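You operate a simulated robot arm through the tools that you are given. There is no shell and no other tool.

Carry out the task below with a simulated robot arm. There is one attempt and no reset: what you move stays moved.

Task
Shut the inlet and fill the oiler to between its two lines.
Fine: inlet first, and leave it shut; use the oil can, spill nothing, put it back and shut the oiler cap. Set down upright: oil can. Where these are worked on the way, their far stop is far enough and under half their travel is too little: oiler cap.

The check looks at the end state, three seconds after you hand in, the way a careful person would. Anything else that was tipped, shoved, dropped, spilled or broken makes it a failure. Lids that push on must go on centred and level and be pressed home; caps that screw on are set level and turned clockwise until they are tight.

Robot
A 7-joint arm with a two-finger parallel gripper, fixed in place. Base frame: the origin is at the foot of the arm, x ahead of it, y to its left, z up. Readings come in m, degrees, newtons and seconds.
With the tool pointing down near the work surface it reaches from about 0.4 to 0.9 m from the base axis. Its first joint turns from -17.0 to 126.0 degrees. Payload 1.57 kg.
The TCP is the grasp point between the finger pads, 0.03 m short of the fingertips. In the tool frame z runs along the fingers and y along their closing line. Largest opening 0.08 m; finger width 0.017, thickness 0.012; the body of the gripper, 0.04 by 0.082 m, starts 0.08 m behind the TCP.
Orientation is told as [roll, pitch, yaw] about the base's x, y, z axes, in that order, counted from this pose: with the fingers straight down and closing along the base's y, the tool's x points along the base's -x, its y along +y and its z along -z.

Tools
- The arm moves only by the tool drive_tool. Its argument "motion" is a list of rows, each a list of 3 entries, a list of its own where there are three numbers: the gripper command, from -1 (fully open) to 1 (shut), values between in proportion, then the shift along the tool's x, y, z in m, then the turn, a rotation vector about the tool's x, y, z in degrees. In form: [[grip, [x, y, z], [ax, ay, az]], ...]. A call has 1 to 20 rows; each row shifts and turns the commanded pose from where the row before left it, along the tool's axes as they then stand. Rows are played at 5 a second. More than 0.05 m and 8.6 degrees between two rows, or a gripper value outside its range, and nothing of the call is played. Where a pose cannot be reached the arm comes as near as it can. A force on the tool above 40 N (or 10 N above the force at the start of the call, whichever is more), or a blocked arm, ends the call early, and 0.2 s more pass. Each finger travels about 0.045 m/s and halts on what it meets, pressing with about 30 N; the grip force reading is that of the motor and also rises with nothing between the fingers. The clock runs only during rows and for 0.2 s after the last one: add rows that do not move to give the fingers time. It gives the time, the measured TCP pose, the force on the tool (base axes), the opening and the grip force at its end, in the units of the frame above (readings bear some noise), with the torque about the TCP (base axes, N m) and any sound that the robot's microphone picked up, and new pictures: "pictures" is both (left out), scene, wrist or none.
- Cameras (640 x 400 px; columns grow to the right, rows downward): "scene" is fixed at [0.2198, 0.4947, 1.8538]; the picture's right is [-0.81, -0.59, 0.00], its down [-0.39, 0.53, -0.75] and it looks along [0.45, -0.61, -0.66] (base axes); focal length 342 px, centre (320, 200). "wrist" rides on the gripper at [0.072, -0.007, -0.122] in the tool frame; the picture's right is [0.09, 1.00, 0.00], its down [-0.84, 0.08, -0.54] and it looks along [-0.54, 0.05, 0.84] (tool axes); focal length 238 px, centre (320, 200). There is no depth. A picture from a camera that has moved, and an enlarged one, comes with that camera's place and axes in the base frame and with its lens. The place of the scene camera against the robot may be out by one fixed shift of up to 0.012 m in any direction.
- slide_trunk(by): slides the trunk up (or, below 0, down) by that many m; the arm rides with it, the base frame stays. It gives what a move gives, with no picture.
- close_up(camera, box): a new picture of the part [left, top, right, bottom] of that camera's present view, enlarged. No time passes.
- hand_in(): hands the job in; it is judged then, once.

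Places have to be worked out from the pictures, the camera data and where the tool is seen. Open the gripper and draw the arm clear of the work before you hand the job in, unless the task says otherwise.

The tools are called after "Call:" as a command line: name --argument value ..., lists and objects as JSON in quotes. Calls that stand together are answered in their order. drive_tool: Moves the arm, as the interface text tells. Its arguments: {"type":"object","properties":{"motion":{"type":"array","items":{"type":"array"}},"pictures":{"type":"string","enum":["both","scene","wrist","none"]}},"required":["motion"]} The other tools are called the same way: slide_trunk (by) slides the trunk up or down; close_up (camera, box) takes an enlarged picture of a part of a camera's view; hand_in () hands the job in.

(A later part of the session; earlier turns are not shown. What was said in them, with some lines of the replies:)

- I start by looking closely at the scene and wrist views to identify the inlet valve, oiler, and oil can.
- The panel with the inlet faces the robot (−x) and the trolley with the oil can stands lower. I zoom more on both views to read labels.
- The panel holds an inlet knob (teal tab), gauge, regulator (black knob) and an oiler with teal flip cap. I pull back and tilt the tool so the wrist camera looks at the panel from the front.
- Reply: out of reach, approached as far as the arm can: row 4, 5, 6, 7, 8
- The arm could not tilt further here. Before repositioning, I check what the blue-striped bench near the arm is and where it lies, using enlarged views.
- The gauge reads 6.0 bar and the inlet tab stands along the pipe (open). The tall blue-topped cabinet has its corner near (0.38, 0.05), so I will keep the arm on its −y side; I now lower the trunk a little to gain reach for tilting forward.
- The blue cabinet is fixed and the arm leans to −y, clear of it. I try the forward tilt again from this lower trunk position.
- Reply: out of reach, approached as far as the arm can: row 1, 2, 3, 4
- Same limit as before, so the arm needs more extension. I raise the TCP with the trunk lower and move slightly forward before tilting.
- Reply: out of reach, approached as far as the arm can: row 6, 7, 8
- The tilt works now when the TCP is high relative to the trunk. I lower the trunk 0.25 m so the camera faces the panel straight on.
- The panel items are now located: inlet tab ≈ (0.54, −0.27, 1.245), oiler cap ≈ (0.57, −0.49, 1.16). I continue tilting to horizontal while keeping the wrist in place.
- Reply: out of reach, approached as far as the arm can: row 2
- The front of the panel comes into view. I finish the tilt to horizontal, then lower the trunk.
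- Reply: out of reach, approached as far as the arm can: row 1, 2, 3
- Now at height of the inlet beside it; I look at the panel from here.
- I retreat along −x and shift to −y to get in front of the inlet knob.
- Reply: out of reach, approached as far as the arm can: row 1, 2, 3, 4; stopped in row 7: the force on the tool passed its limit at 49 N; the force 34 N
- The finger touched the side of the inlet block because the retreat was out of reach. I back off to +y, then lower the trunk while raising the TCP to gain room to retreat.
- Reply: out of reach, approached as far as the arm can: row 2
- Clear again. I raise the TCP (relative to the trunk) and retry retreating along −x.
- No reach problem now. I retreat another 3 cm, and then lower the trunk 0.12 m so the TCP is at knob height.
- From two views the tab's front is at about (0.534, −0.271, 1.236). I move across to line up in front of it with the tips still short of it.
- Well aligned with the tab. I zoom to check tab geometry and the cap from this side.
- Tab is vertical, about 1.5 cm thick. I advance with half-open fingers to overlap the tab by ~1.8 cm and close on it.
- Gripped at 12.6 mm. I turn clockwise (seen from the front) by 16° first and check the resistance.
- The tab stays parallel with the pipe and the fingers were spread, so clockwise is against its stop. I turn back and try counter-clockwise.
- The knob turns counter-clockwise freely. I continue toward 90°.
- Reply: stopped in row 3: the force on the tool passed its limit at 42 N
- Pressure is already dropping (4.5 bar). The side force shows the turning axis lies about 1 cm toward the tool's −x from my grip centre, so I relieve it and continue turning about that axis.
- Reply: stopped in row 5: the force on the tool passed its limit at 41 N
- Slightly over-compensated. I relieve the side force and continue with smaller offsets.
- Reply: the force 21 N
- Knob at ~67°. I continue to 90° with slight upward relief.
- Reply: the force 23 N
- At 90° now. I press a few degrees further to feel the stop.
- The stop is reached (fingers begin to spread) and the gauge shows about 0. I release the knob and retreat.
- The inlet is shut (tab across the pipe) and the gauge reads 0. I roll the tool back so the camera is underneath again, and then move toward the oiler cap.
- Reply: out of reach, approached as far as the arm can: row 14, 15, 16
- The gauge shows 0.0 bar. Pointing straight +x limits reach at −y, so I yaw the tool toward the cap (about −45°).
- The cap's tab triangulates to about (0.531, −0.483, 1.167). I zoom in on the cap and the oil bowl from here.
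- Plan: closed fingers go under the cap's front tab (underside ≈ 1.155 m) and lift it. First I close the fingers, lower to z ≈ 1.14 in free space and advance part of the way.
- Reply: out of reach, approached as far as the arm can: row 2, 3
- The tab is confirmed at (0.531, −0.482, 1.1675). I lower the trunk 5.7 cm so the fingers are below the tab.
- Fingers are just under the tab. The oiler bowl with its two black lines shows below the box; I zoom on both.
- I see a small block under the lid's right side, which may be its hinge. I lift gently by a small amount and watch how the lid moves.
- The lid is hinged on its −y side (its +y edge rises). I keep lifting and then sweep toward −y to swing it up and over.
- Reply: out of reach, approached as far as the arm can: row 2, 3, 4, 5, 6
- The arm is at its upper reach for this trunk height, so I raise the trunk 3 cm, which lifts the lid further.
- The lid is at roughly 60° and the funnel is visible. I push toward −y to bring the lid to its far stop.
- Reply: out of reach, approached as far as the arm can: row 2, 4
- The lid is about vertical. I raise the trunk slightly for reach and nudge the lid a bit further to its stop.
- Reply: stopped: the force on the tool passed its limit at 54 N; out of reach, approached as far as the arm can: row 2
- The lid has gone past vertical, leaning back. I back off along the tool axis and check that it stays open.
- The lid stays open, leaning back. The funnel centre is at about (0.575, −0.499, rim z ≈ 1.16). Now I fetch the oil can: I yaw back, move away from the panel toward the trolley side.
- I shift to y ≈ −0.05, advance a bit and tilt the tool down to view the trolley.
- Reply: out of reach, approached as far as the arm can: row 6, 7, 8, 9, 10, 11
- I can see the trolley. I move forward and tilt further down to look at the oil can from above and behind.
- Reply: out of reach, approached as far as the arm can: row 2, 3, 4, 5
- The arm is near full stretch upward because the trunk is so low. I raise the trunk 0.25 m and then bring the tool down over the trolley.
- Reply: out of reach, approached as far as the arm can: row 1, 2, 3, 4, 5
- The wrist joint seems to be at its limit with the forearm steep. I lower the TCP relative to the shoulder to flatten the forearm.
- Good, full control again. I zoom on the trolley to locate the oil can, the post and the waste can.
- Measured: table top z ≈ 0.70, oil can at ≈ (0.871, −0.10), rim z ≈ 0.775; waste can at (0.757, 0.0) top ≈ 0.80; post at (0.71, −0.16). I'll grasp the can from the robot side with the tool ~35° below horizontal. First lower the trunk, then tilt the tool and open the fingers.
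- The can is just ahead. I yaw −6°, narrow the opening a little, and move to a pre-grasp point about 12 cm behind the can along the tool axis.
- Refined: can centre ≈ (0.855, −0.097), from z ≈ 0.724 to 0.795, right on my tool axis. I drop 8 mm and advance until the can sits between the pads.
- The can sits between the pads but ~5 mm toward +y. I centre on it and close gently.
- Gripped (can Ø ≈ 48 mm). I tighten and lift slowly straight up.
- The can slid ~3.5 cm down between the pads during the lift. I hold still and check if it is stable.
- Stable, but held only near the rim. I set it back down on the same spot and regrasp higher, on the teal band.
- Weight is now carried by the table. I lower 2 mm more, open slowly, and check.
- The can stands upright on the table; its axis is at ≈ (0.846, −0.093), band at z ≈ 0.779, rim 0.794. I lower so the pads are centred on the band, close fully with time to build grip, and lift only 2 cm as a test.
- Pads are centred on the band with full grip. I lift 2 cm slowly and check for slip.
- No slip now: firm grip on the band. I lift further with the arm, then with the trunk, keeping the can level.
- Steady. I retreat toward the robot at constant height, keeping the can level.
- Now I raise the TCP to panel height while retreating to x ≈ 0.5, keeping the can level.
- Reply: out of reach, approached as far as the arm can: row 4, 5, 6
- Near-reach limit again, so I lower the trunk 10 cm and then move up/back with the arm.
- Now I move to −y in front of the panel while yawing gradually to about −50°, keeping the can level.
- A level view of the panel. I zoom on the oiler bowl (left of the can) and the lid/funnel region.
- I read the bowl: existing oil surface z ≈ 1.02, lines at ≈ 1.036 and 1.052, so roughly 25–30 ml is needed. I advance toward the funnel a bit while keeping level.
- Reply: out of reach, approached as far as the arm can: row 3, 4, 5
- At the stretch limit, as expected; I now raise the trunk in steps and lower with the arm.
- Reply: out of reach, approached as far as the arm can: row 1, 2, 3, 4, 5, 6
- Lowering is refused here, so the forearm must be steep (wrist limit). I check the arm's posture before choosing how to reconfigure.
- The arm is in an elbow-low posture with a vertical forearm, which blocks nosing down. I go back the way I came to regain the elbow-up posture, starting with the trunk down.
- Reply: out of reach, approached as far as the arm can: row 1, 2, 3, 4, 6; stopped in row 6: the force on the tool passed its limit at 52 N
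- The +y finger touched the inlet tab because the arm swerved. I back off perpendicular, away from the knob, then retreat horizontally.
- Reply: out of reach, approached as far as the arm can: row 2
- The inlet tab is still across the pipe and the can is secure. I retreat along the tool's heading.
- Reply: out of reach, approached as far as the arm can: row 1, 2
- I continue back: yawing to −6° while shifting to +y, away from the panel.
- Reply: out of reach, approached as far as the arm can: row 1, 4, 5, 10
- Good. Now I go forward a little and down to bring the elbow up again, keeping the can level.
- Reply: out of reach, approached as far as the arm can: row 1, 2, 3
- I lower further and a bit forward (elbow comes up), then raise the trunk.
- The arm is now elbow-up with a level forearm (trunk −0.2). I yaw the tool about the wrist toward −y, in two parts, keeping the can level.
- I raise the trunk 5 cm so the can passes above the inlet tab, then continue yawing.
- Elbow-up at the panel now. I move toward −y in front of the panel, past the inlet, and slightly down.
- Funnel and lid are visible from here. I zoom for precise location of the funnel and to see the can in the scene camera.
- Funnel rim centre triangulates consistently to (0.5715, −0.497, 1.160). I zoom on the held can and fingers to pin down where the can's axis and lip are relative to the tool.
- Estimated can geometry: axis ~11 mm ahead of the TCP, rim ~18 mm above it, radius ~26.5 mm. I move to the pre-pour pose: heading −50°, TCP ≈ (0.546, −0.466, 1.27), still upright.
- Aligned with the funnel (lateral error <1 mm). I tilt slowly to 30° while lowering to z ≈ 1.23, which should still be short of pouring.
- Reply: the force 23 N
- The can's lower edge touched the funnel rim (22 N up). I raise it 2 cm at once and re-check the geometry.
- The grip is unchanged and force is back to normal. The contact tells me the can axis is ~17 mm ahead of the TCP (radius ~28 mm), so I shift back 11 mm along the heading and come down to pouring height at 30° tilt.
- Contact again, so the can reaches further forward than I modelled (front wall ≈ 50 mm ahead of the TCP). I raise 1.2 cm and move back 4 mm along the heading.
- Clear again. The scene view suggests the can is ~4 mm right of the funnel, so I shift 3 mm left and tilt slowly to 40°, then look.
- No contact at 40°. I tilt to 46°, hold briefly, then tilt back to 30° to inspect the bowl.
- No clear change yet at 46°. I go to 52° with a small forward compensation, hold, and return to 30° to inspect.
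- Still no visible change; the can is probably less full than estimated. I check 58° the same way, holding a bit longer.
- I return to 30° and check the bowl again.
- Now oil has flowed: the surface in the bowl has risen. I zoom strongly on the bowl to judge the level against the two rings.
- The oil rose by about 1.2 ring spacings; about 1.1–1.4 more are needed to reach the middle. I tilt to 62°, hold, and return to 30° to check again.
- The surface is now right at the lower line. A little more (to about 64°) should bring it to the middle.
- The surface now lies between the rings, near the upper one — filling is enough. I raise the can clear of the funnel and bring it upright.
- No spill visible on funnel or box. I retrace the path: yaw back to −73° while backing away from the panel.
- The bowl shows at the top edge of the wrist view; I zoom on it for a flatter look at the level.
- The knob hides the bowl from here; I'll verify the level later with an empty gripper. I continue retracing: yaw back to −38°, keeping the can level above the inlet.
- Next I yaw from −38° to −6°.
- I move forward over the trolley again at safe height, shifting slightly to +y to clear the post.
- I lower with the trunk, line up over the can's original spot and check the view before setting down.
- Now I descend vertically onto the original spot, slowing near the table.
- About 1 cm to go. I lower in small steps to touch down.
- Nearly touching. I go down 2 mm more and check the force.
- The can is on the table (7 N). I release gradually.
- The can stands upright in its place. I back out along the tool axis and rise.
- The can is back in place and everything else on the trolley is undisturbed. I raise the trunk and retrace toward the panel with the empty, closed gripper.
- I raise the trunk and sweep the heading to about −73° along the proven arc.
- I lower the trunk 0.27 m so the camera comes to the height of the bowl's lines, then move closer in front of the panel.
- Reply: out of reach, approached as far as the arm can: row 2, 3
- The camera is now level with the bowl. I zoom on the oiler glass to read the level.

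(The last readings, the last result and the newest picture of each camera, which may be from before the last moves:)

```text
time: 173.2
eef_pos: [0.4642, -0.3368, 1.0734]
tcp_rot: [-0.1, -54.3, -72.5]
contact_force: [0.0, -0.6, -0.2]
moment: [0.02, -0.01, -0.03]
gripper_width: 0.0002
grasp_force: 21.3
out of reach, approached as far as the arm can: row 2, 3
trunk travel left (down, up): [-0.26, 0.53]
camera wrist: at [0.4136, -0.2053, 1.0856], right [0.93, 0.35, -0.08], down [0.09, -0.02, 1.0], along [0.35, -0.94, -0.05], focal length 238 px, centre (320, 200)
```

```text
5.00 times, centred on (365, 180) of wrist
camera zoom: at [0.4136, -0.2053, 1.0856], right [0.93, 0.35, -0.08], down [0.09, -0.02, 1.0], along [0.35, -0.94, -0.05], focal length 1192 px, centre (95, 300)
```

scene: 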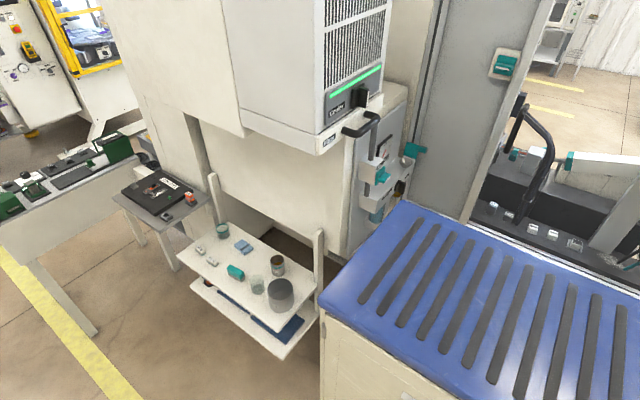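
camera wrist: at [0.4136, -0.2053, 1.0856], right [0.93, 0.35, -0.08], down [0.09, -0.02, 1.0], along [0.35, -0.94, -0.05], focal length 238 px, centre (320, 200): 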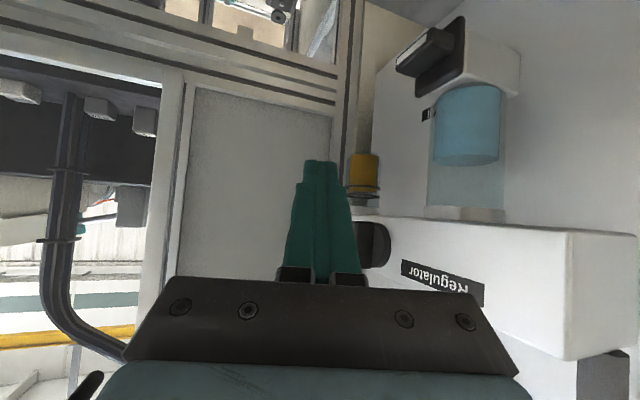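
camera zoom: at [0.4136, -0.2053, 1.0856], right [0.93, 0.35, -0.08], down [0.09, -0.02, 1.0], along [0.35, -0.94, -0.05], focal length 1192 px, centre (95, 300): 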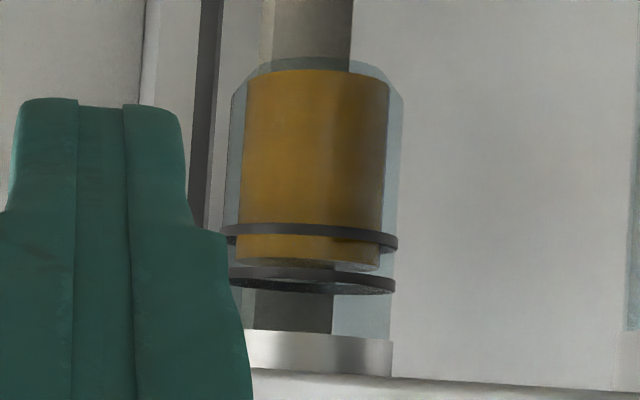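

The level is clearly between the two lines (about two-thirds up). Now the cap: I raise the trunk again and turn the tool nose-down.

Call:
slide_trunk --by 0.29

Call:
drive_tool --motion '[[1, [0, 0, 0], [0, 8, 0]], [1, [0, 0, 0], [0, 8, 0]], [1, [0, 0, 0], [0, 8, 0]], [1, [0, 0, 0], [0, 8, 0]], [1, [0, 0, 0], [0, 8, 0]], [1, [0, 0, 0], [0, 0, 0]]]' --pictures "both"

```text
time: 176.1
eef_pos: [0.4638, -0.3376, 1.3649]
tcp_rot: [0.0, -54.3, -72.5]
contact_force: [0.8, -0.5, 0.6]
moment: [-0.05, 0.0, 0.0]
gripper_width: 0.0
grasp_force: 20.8
trunk travel left (down, up): [-0.55, 0.24]
```

```text
time: 177.5
eef_pos: [0.464, -0.3357, 1.3627]
tcp_rot: [0.0, -14.2, -72.4]
contact_force: [0.6, -0.6, -0.4]
moment: [-0.03, 0.0, -0.03]
gripper_width: 0.0
grasp_force: 21.1
trunk travel left (down, up): [-0.55, 0.24]
camera wrist: at [0.4261, -0.2445, 1.4633], right [0.92, 0.38, -0.02], down [0.28, -0.62, 0.73], along [0.27, -0.68, -0.68], focal length 238 px, centre (320, 200)
```

scene: 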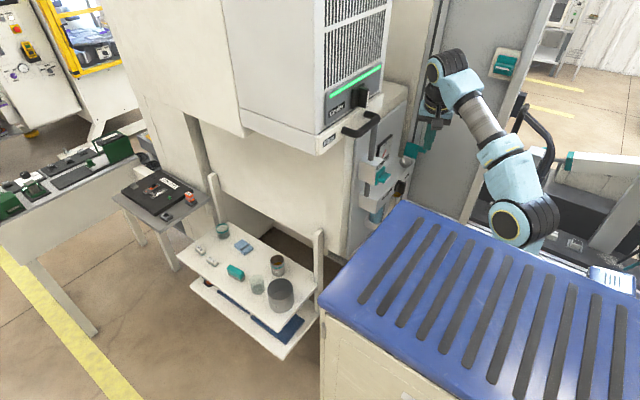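
wrist: 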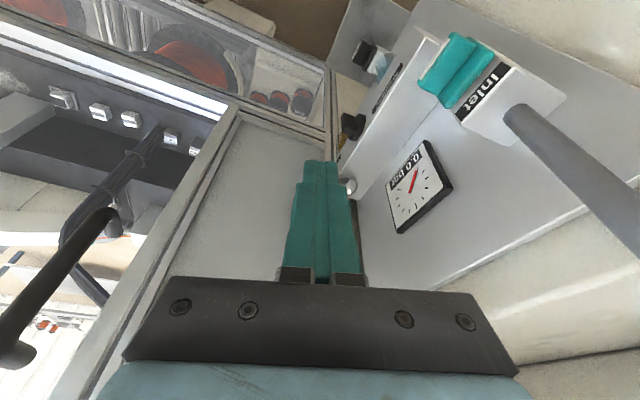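

I raise the trunk 8 cm for reach, then move over toward the back of the open lid, staying above it.

Call:
slide_trunk --by 0.08

Call:
drive_tool --motion '[[1, [-0.0142, 0.001, 0.0145], [0, 0, 0]], [1, [-0.0284, 0.0019, 0.0291], [0, 0, 0]], [1, [-0.0284, 0.0019, 0.0291], [0, 0, 0]], [1, [-0.0284, 0.0019, 0.0291], [0, 0, 0]], [1, [-0.0284, 0.0019, 0.0291], [0, 0, 0]], [1, [0, 0, 0], [0, 0, 0]]]' --pictures "both"

Call:
close_up --camera "scene" --box '[370, 100, 450, 190]'

```text
time: 178.7
eef_pos: [0.4641, -0.338, 1.4437]
tcp_rot: [-0.1, -14.3, -72.5]
contact_force: [0.9, 0.8, 0.9]
moment: [-0.01, 0.0, -0.04]
gripper_width: 0.0
grasp_force: 21.2
trunk travel left (down, up): [-0.63, 0.16]
```

```text
time: 180.1
eef_pos: [0.5187, -0.484, 1.3481]
tcp_rot: [0.0, -14.2, -72.5]
contact_force: [-0.3, -0.5, 0.2]
moment: [0.0, 0.01, 0.03]
gripper_width: 0.0
grasp_force: 21.1
trunk travel left (down, up): [-0.63, 0.16]
camera wrist: at [0.4804, -0.3915, 1.4478], right [0.92, 0.38, -0.02], down [0.28, -0.62, 0.73], along [0.27, -0.68, -0.68], focal length 238 px, centre (320, 200)
```

scene: 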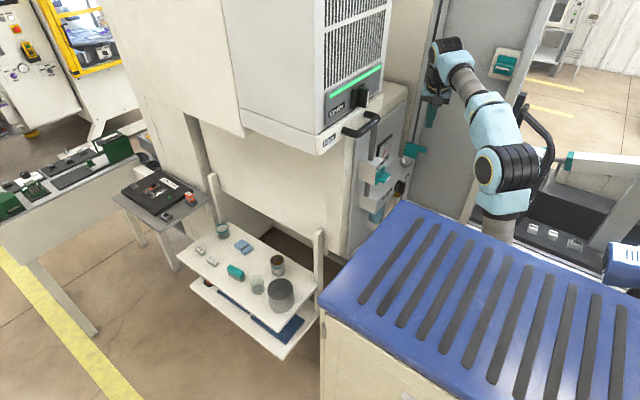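
wrist: 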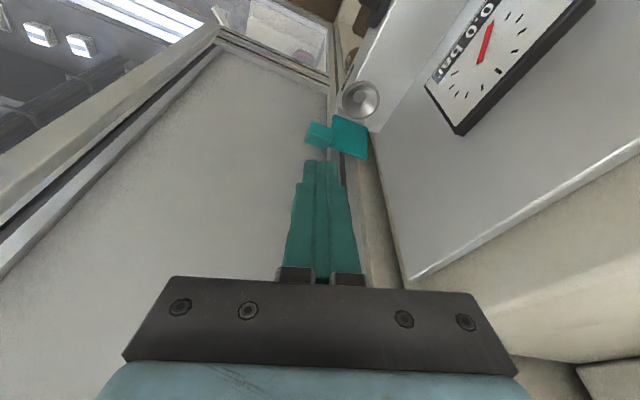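

```text
4.44 times, centred on (410, 145) of scene
camera zoom: at [0.2198, 0.4947, 1.8538], right [-0.81, -0.59, 0.0], down [-0.39, 0.53, -0.75], along [0.45, -0.61, -0.66], focal length 1522 px, centre (-80, 444)
```

zoom: 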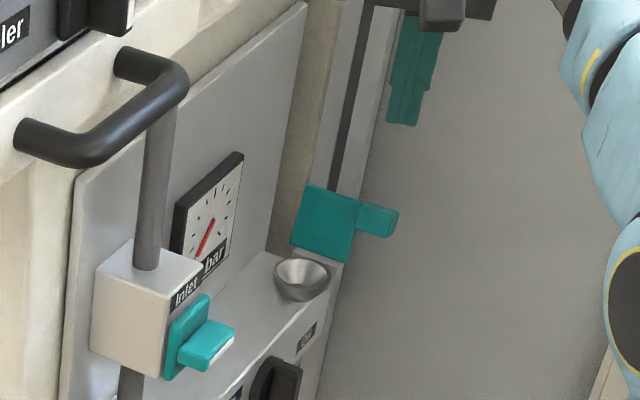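

The lid, tab and funnel are well visible. I continue to a point just behind the lid, still above its top edge.

Call:
drive_tool --motion '[[1, [-0.0229, 0.0019, 0.0244], [0, 0, 0]], [1, [-0.0229, 0.0019, 0.0244], [0, 0, 0]], [1, [-0.0229, 0.0019, 0.0244], [0, 0, 0]], [1, [0, 0, 0], [0, 0, 0]]]' --pictures "both"

Call:
close_up --camera "scene" --box '[370, 100, 450, 190]'

Call:
close_up --camera "wrist" --box '[240, 60, 440, 260]'

```text
time: 181.1
eef_pos: [0.5499, -0.5627, 1.295]
tcp_rot: [0.0, -14.3, -72.6]
contact_force: [0.7, -0.1, -0.3]
moment: [0.04, -0.02, 0.0]
gripper_width: 0.0002
grasp_force: 21.5
trunk travel left (down, up): [-0.63, 0.16]
camera wrist: at [0.512, -0.4698, 1.3942], right [0.92, 0.38, -0.02], down [0.28, -0.62, 0.73], along [0.27, -0.68, -0.68], focal length 238 px, centre (320, 200)
```

scene: 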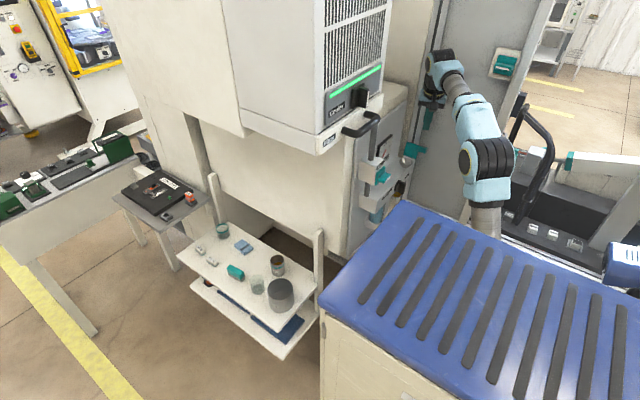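
wrist: 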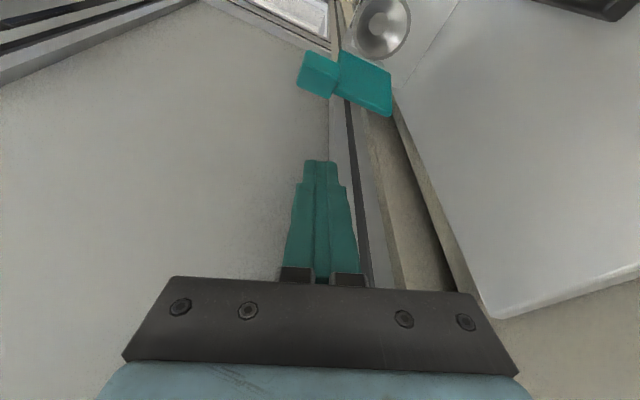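

```text
4.44 times, centred on (410, 145) of scene
camera zoom: at [0.2198, 0.4947, 1.8538], right [-0.81, -0.59, 0.0], down [-0.39, 0.53, -0.75], along [0.45, -0.61, -0.66], focal length 1522 px, centre (-80, 444)
```

zoom: 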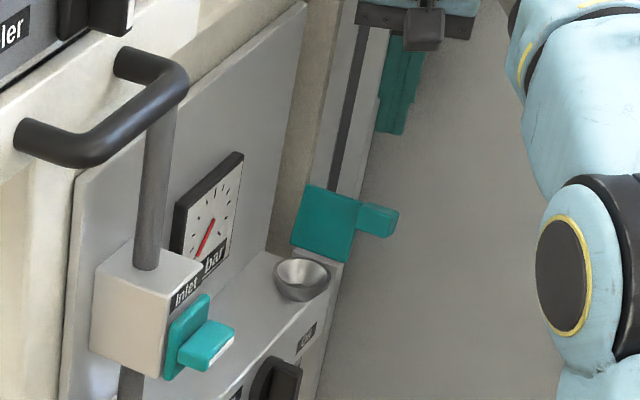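

```text
2.00 times, centred on (340, 160) of wrist
camera zoom: at [0.512, -0.4698, 1.3942], right [0.92, 0.38, -0.02], down [0.28, -0.62, 0.73], along [0.27, -0.68, -0.68], focal length 477 px, centre (280, 280)
```

zoom: 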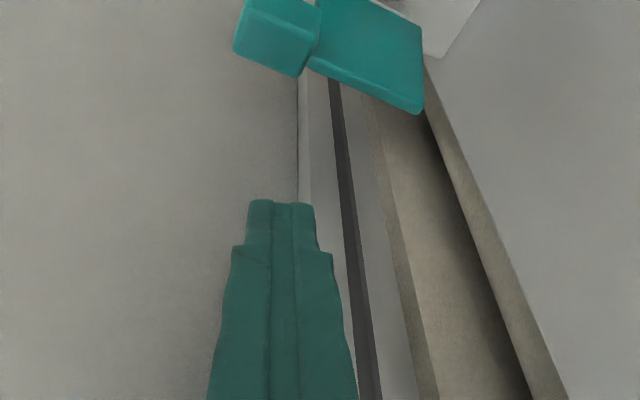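

The top edge of the lid is at y ≈ −0.535 and the tab's back at ≈ −0.539; my fingertips are at y ≈ −0.57. I descend 6.5 cm behind the lid.

Call:
drive_tool --motion '[[1, [0.0053, 0, 0.021], [0, 0, 0]], [1, [0.0053, 0, 0.021], [0, 0, 0]], [1, [0.0053, 0, 0.021], [0, 0, 0]], [1, [0, 0, 0], [0, 0, 0]]]' --pictures "wrist"

Call:
close_up --camera "scene" --box '[380, 110, 440, 180]'

Call:
close_up --camera "wrist" --box '[240, 60, 440, 260]'

```text
time: 182.1
eef_pos: [0.5501, -0.5624, 1.2295]
tcp_rot: [-0.1, -14.3, -72.6]
contact_force: [-0.2, 0.4, -0.2]
moment: [-0.01, -0.01, 0.0]
gripper_width: 0.0
grasp_force: 21.9
trunk travel left (down, up): [-0.63, 0.16]
camera wrist: at [0.5122, -0.4701, 1.3286], right [0.92, 0.38, -0.02], down [0.28, -0.62, 0.73], along [0.27, -0.68, -0.68], focal length 238 px, centre (320, 200)
```

wrist: 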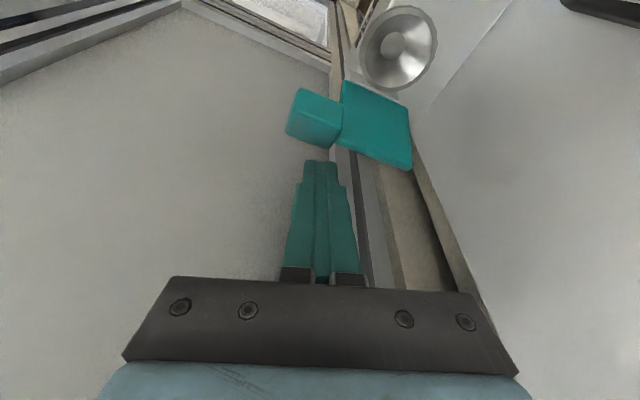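

```text
5.71 times, centred on (410, 145) of scene
camera zoom: at [0.2198, 0.4947, 1.8538], right [-0.81, -0.59, 0.0], down [-0.39, 0.53, -0.75], along [0.45, -0.61, -0.66], focal length 1956 px, centre (-194, 514)
```

zoom: 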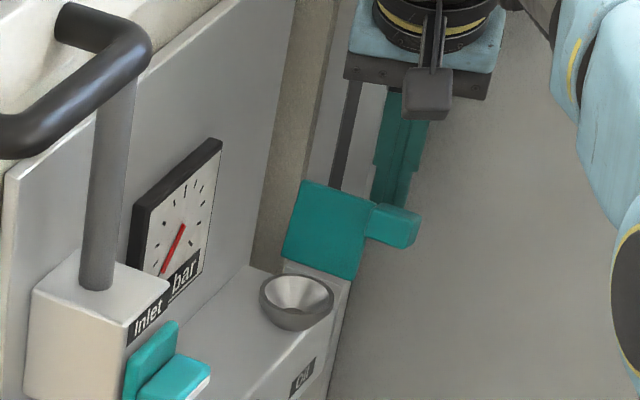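

```text
2.00 times, centred on (340, 160) of wrist
camera zoom: at [0.5122, -0.4701, 1.3286], right [0.92, 0.38, -0.02], down [0.28, -0.62, 0.73], along [0.27, -0.68, -0.68], focal length 477 px, centre (280, 280)
```

zoom: 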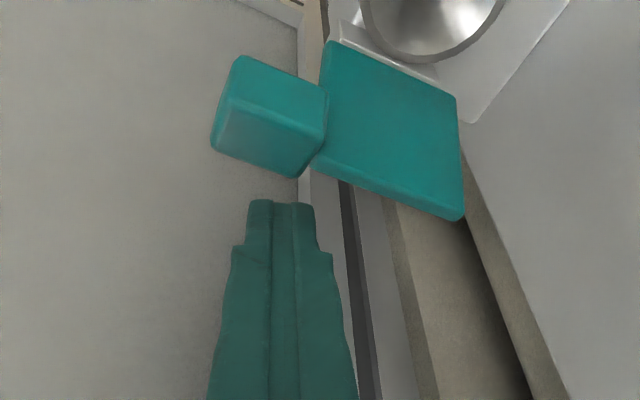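

The fingertips are behind tab and lid with ~2 cm overlap. I pull toward +y in small steps.

Call:
drive_tool --motion '[[1, [0.0092, 0.003, -0.0023], [0, 0, 0]], [1, [0.0092, 0.003, -0.0023], [0, 0, 0]], [1, [0.0092, 0.003, -0.0023], [0, 0, 0]], [1, [0.0092, 0.003, -0.0023], [0, 0, 0]], [1, [0.0046, 0.0015, -0.0012], [0, 0, 0]], [1, [0, 0, 0], [0, 0, 0]]]' --pictures "wrist"

Call:
close_up --camera "scene" --box '[380, 110, 440, 180]'

Call:
close_up --camera "wrist" --box '[240, 60, 440, 260]'

```text
time: 183.5
eef_pos: [0.5495, -0.5174, 1.2291]
tcp_rot: [0.0, -14.3, -72.6]
contact_force: [-0.5, -0.6, -0.2]
moment: [0.0, 0.0, 0.01]
gripper_width: 0.0002
grasp_force: 21.0
trunk travel left (down, up): [-0.63, 0.16]
camera wrist: at [0.5116, -0.425, 1.3287], right [0.92, 0.38, -0.02], down [0.28, -0.62, 0.73], along [0.27, -0.68, -0.68], focal length 238 px, centre (320, 200)
```

wrist: 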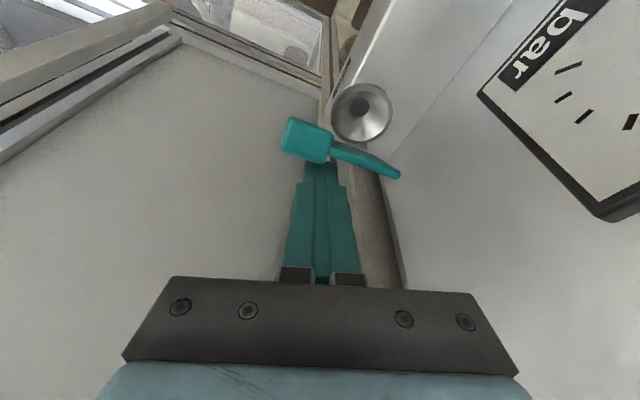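

```text
5.71 times, centred on (410, 145) of scene
camera zoom: at [0.2198, 0.4947, 1.8538], right [-0.81, -0.59, 0.0], down [-0.39, 0.53, -0.75], along [0.45, -0.61, -0.66], focal length 1956 px, centre (-194, 514)
```

zoom: 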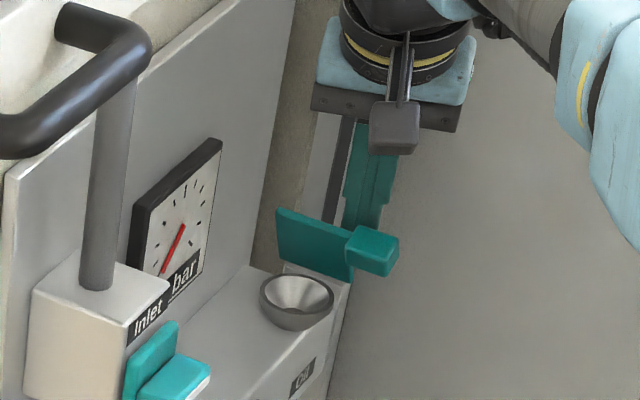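

```text
2.00 times, centred on (340, 160) of wrist
camera zoom: at [0.5116, -0.425, 1.3287], right [0.92, 0.38, -0.02], down [0.28, -0.62, 0.73], along [0.27, -0.68, -0.68], focal length 477 px, centre (280, 280)
```

zoom: 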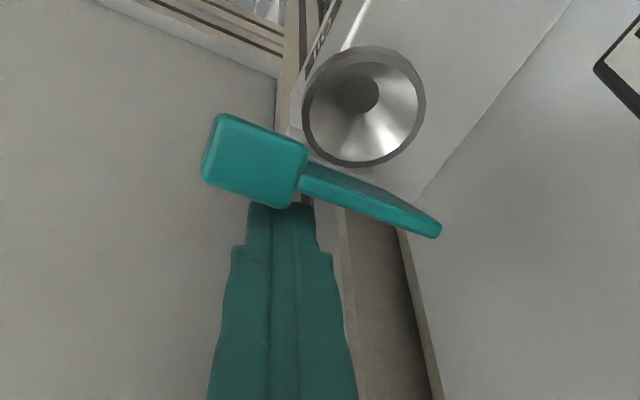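

The lid follows and stays where it is put (now ~65°). I keep moving +y and then downward along its arc.

Call:
drive_tool --motion '[[1, [0.0092, 0.003, -0.0023], [0, 0, 0]], [1, [0.0092, 0.003, -0.0023], [0, 0, 0]], [1, [0.0092, 0.003, -0.0023], [0, 0, 0]], [1, [0.0057, 0.0012, 0.0068], [0, 0, 0]], [1, [0.0057, 0.0012, 0.0068], [0, 0, 0]], [1, [0, 0, 0], [0, 0, 0]]]' --pictures "wrist"

Call:
close_up --camera "scene" --box '[380, 110, 440, 180]'

Call:
close_up --camera "wrist" --box '[240, 60, 440, 260]'

```text
time: 184.9
eef_pos: [0.5499, -0.4783, 1.2143]
tcp_rot: [0.0, -14.3, -72.5]
contact_force: [0.1, 0.6, 0.2]
moment: [0.0, -0.03, -0.02]
gripper_width: 0.0
grasp_force: 21.0
trunk travel left (down, up): [-0.63, 0.16]
camera wrist: at [0.512, -0.3872, 1.3126], right [0.92, 0.38, -0.02], down [0.28, -0.62, 0.73], along [0.27, -0.68, -0.68], focal length 238 px, centre (320, 200)
```

wrist: 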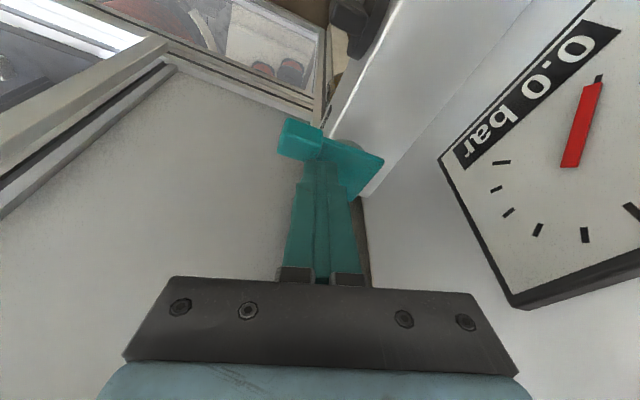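

```text
5.71 times, centred on (410, 145) of scene
camera zoom: at [0.2198, 0.4947, 1.8538], right [-0.81, -0.59, 0.0], down [-0.39, 0.53, -0.75], along [0.45, -0.61, -0.66], focal length 1956 px, centre (-194, 514)
```

zoom: 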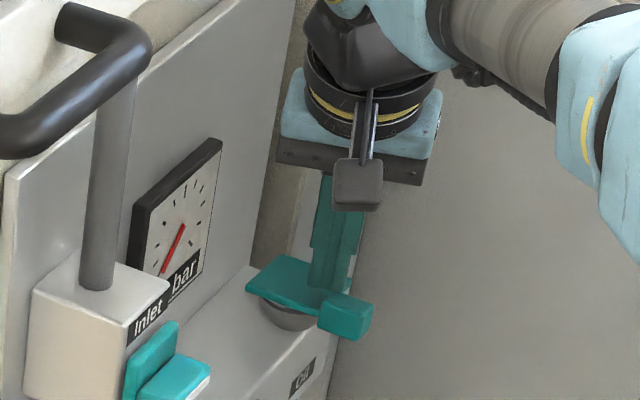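

```text
2.00 times, centred on (340, 160) of wrist
camera zoom: at [0.512, -0.3872, 1.3126], right [0.92, 0.38, -0.02], down [0.28, -0.62, 0.73], along [0.27, -0.68, -0.68], focal length 477 px, centre (280, 280)
```

zoom: 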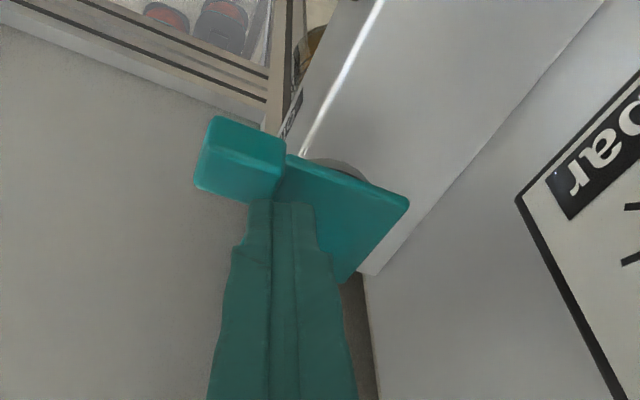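

Almost closed. I press straight down in small steps until it seats.

Call:
drive_tool --motion '[[1, [0.0012, 0, 0.0048], [0, 0, 0]], [1, [0.0012, 0, 0.0048], [0, 0, 0]], [1, [0.0007, 0, 0.0029], [0, 0, 0]], [1, [0, 0, 0], [0, 0, 0]]]' --pictures "none"

Call:
close_up --camera "scene" --box '[380, 110, 440, 180]'

```text
time: 185.6
eef_pos: [0.5514, -0.4795, 1.2092]
tcp_rot: [0.6, -15.2, -72.6]
contact_force: [-3.4, 4.8, 19.1]
moment: [0.12, 0.17, -0.08]
gripper_width: 0.0
grasp_force: 21.6
trunk travel left (down, up): [-0.63, 0.16]
stopped in row 3: the force on the tool passed its limit at 44 N (the readings are from after the stop); the commanded pose is now the measured one
```

```text
5.71 times, centred on (410, 145) of scene
camera zoom: at [0.2198, 0.4947, 1.8538], right [-0.81, -0.59, 0.0], down [-0.39, 0.53, -0.75], along [0.45, -0.61, -0.66], focal length 1956 px, centre (-194, 514)
```

zoom: 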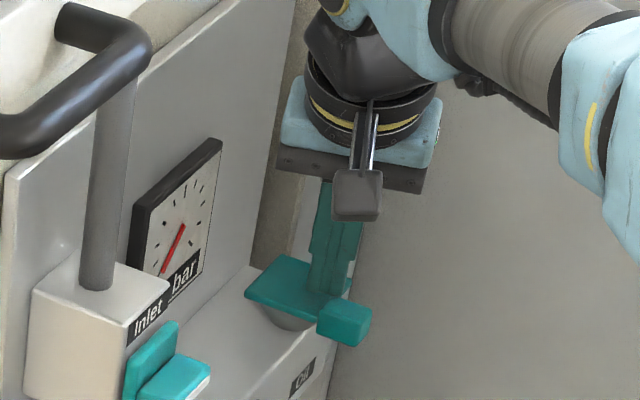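

The lid seated (44 N push). I lift off and inspect the closed cap.

Call:
drive_tool --motion '[[1, [-0.0025, 0, -0.0097], [0, 0, 0]], [1, [-0.0049, 0, -0.0194], [0, 0, 0]], [1, [-0.0074, 0, -0.0291], [0, 0, 0]], [1, [-0.0074, 0, -0.0291], [0, 0, 0]], [1, [0.03, 0, -0.01], [0, 0, 0]], [1, [0.03, 0, -0.01], [0, 0, 0]], [1, [0, 0, 0], [0, 0, 0]]]' --pictures "both"

Call:
close_up --camera "scene" --box '[380, 140, 440, 180]'

Call:
close_up --camera "wrist" --box '[260, 40, 420, 180]'

```text
time: 187.2
eef_pos: [0.53, -0.4178, 1.2997]
tcp_rot: [0.3, -14.8, -72.6]
contact_force: [0.8, -0.4, 0.4]
moment: [-0.02, 0.01, -0.02]
gripper_width: 0.0002
grasp_force: 20.9
trunk travel left (down, up): [-0.63, 0.16]
camera wrist: at [0.4919, -0.3259, 1.3983], right [0.92, 0.38, -0.02], down [0.27, -0.62, 0.74], along [0.27, -0.69, -0.67], focal length 238 px, centre (320, 200)
```

scene: 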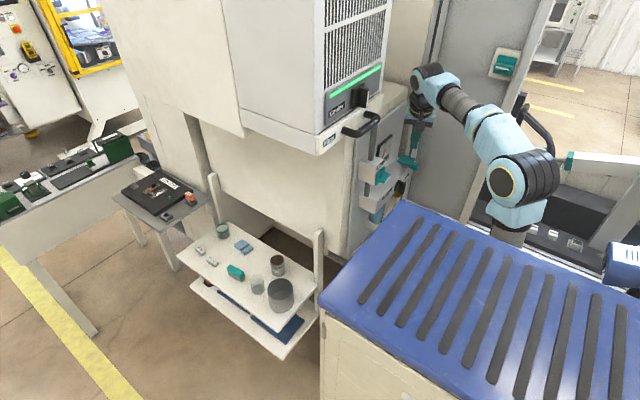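
wrist: 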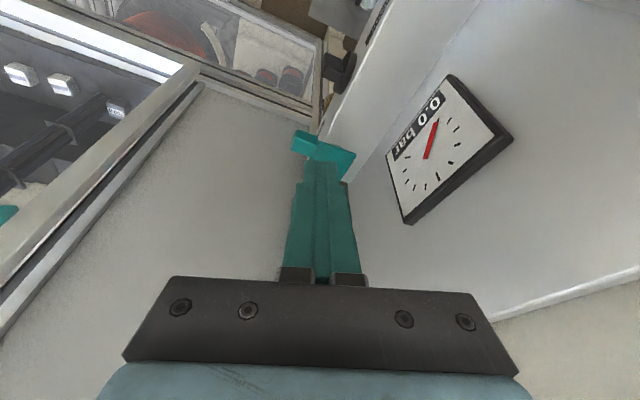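

```text
10.00 times, centred on (410, 160) of scene
camera zoom: at [0.2198, 0.4947, 1.8538], right [-0.81, -0.59, 0.0], down [-0.39, 0.53, -0.75], along [0.45, -0.61, -0.66], focal length 3424 px, centre (-580, 600)
```

zoom: 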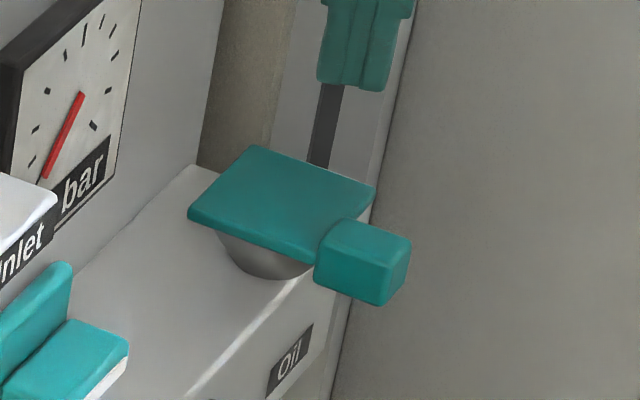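

```text
2.86 times, centred on (340, 110) of wrist
camera zoom: at [0.4919, -0.3259, 1.3983], right [0.92, 0.38, -0.02], down [0.27, -0.62, 0.74], along [0.27, -0.69, -0.67], focal length 681 px, centre (263, 457)
```

zoom: 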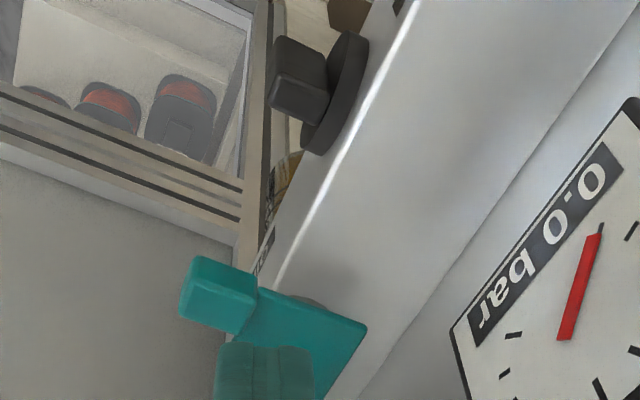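

The cap looks exactly as it did closed at the start; the inlet tab is still across the pipe. I withdraw from the panel and open the gripper in free space.

Call:
drive_tool --motion '[[1, [0.0242, 0, -0.0268], [0, 0, 0]], [1, [0.0242, 0, -0.0268], [0, 0, 0]], [1, [0.0242, 0, -0.0268], [0, 0, 0]], [0, [0.0291, -0.01, -0.0074], [0, 0, 0]], [-1, [0.0291, -0.01, -0.0074], [0, 0, 0]], [-1, [0.0291, -0.01, -0.0074], [0, 0, 0]], [-1, [0.0291, -0.005, -0.0074], [0, 0, 0]], [-1, [0, 0, 0], [0, 0, 0]], [-1, [0, 0, 0], [0, 0, 0]]]' --pictures "both"

Call:
close_up --camera "scene" --box '[330, 110, 450, 230]'

Call:
close_up --camera "scene" --box '[180, 200, 340, 320]'

```text
time: 189.2
eef_pos: [0.4337, -0.2284, 1.3583]
tcp_rot: [0.4, -14.7, -72.6]
contact_force: [0.7, 0.4, 0.5]
moment: [0.0, -0.01, 0.02]
gripper_width: 0.0799
grasp_force: 0.1
trunk travel left (down, up): [-0.63, 0.16]
camera wrist: at [0.3953, -0.1368, 1.4563], right [0.92, 0.38, -0.02], down [0.27, -0.62, 0.74], along [0.27, -0.69, -0.67], focal length 238 px, centre (320, 200)
```

scene: 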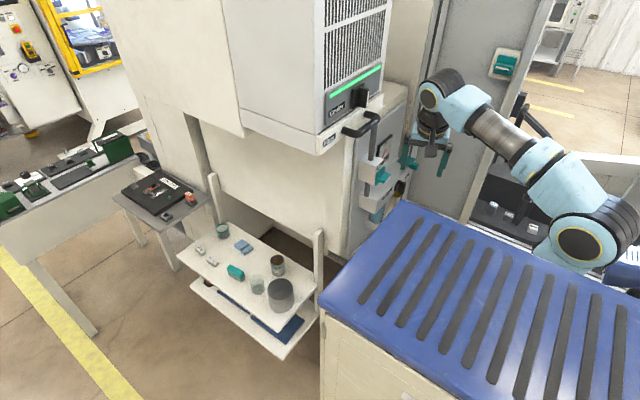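
wrist: 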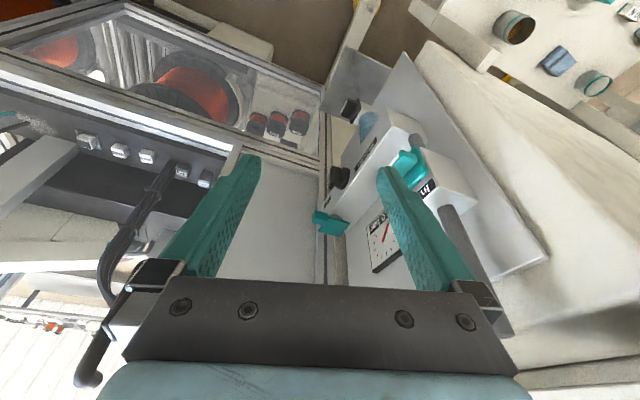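

```text
3.33 times, centred on (390, 170) of scene
camera zoom: at [0.2198, 0.4947, 1.8538], right [-0.81, -0.59, 0.0], down [-0.39, 0.53, -0.75], along [0.45, -0.61, -0.66], focal length 1141 px, centre (87, 300)
```

zoom: 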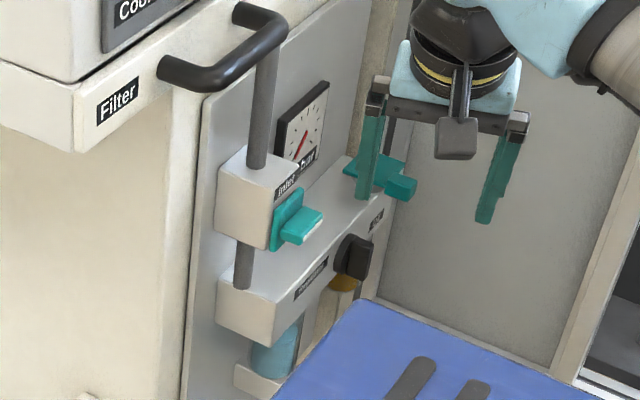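

```text
3.33 times, centred on (260, 260) of scene
camera zoom: at [0.2198, 0.4947, 1.8538], right [-0.81, -0.59, 0.0], down [-0.39, 0.53, -0.75], along [0.45, -0.61, -0.66], focal length 1141 px, centre (520, 0)
```

zoom: 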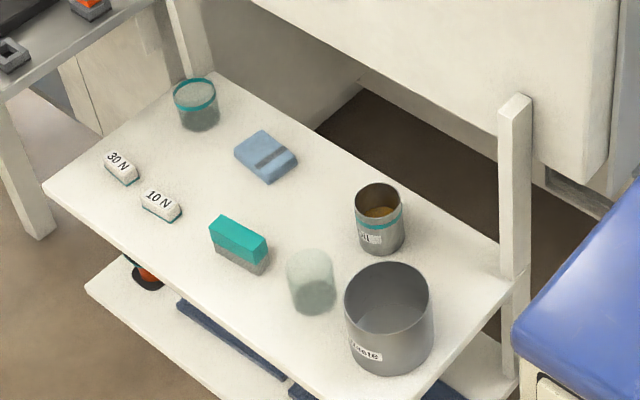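

Everything looks right. One last zoom on the inlet tab and bowl before handing in, and I withdraw a few more centimetres.

Call:
drive_tool --motion '[[-1, [0.02, 0, -0.02], [0, 0, 0]], [-1, [0.02, 0, -0.02], [0, 0, 0]], [-1, [0, 0, 0], [0, 0, 0]]]' --pictures "wrist"

Call:
close_up --camera "scene" --box '[360, 140, 420, 200]'

Call:
close_up --camera "wrist" --box '[300, 80, 480, 280]'

```text
time: 190.0
eef_pos: [0.4191, -0.1839, 1.3861]
tcp_rot: [0.5, -14.8, -72.6]
contact_force: [-0.1, -0.6, 0.2]
moment: [0.02, 0.0, -0.03]
gripper_width: 0.0801
grasp_force: 0.1
trunk travel left (down, up): [-0.63, 0.16]
camera wrist: at [0.38, -0.09, 1.485], right [0.92, 0.38, -0.02], down [0.27, -0.62, 0.74], along [0.27, -0.69, -0.67], focal length 238 px, centre (320, 200)
```

wrist: 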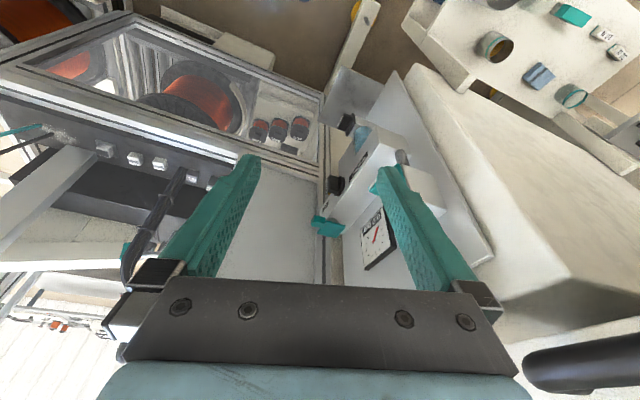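

```text
6.67 times, centred on (390, 170) of scene
camera zoom: at [0.2198, 0.4947, 1.8538], right [-0.81, -0.59, 0.0], down [-0.39, 0.53, -0.75], along [0.45, -0.61, -0.66], focal length 2282 px, centre (-147, 400)
```

zoom: 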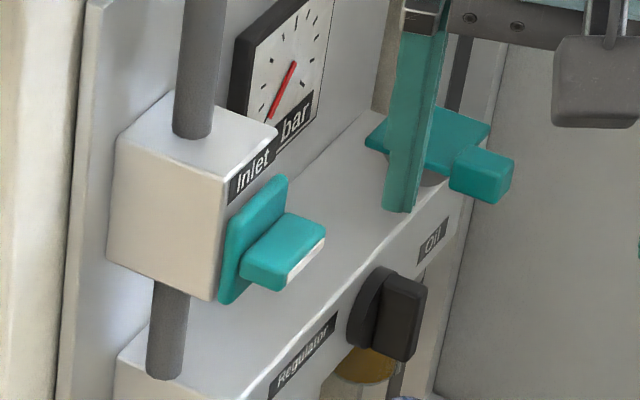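

```text
2.00 times, centred on (390, 180) of wrist
camera zoom: at [0.38, -0.09, 1.485], right [0.92, 0.38, -0.02], down [0.27, -0.62, 0.74], along [0.27, -0.69, -0.67], focal length 477 px, centre (180, 240)
```

zoom: 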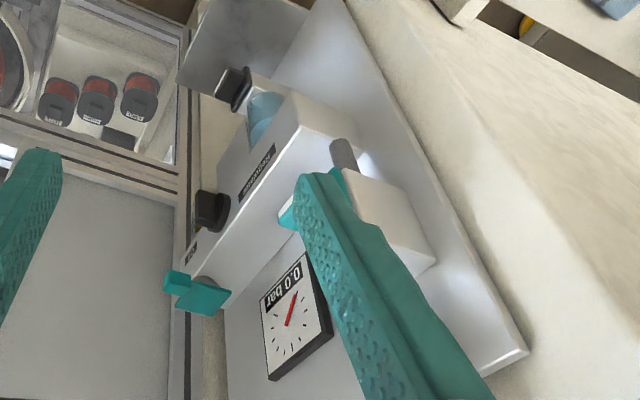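

The inlet is shut with the gauge at 0.0 bar, and the oil sits between the two lines. The cap is closed, the can is back upright in its place, and the gripper is open and clear of the work. I hand the job in.

Call:
hand_in

```text
The job is handed in.
```

The inlet is shut, the oiler is filled to between its two lines, and the job is handed in. I don't have a verdict on it.

- **Inlet:** I shut it first by turning the tab across the pipe to its stop. The gauge dropped from 6.0 bar to 0.0, and the tab was still across the pipe in the last picture.
- **Oil level:** a level view through the bowl showed the oil about two-thirds of the way from the lower line to the upper one.
- **Oiler cap:** it was opened past upright for filling, then pressed shut. It looks the same as when I started.
- **Oil can:** it stands upright in its original spot on the trolley.
- **Spills:** I saw none on the funnel, the box or the trolley, but the stream itself was never in view.

A few contacts happened on the way:

- **Inlet block and tab:** a finger pressed the side of the inlet block (49 N) before I shut the inlet. Later another pressed the shut tab (52 N), and the tab did not turn.
- **Cap:** the cap's tab took a hard push (54 N) while opening.
- **Oil can:** it slid about 3.5 cm in the gripper on the first lift, and its lower edge touched the funnel rim twice (up to about 22 N) before I found the right pouring position.

None of these left anything visibly moved or damaged.
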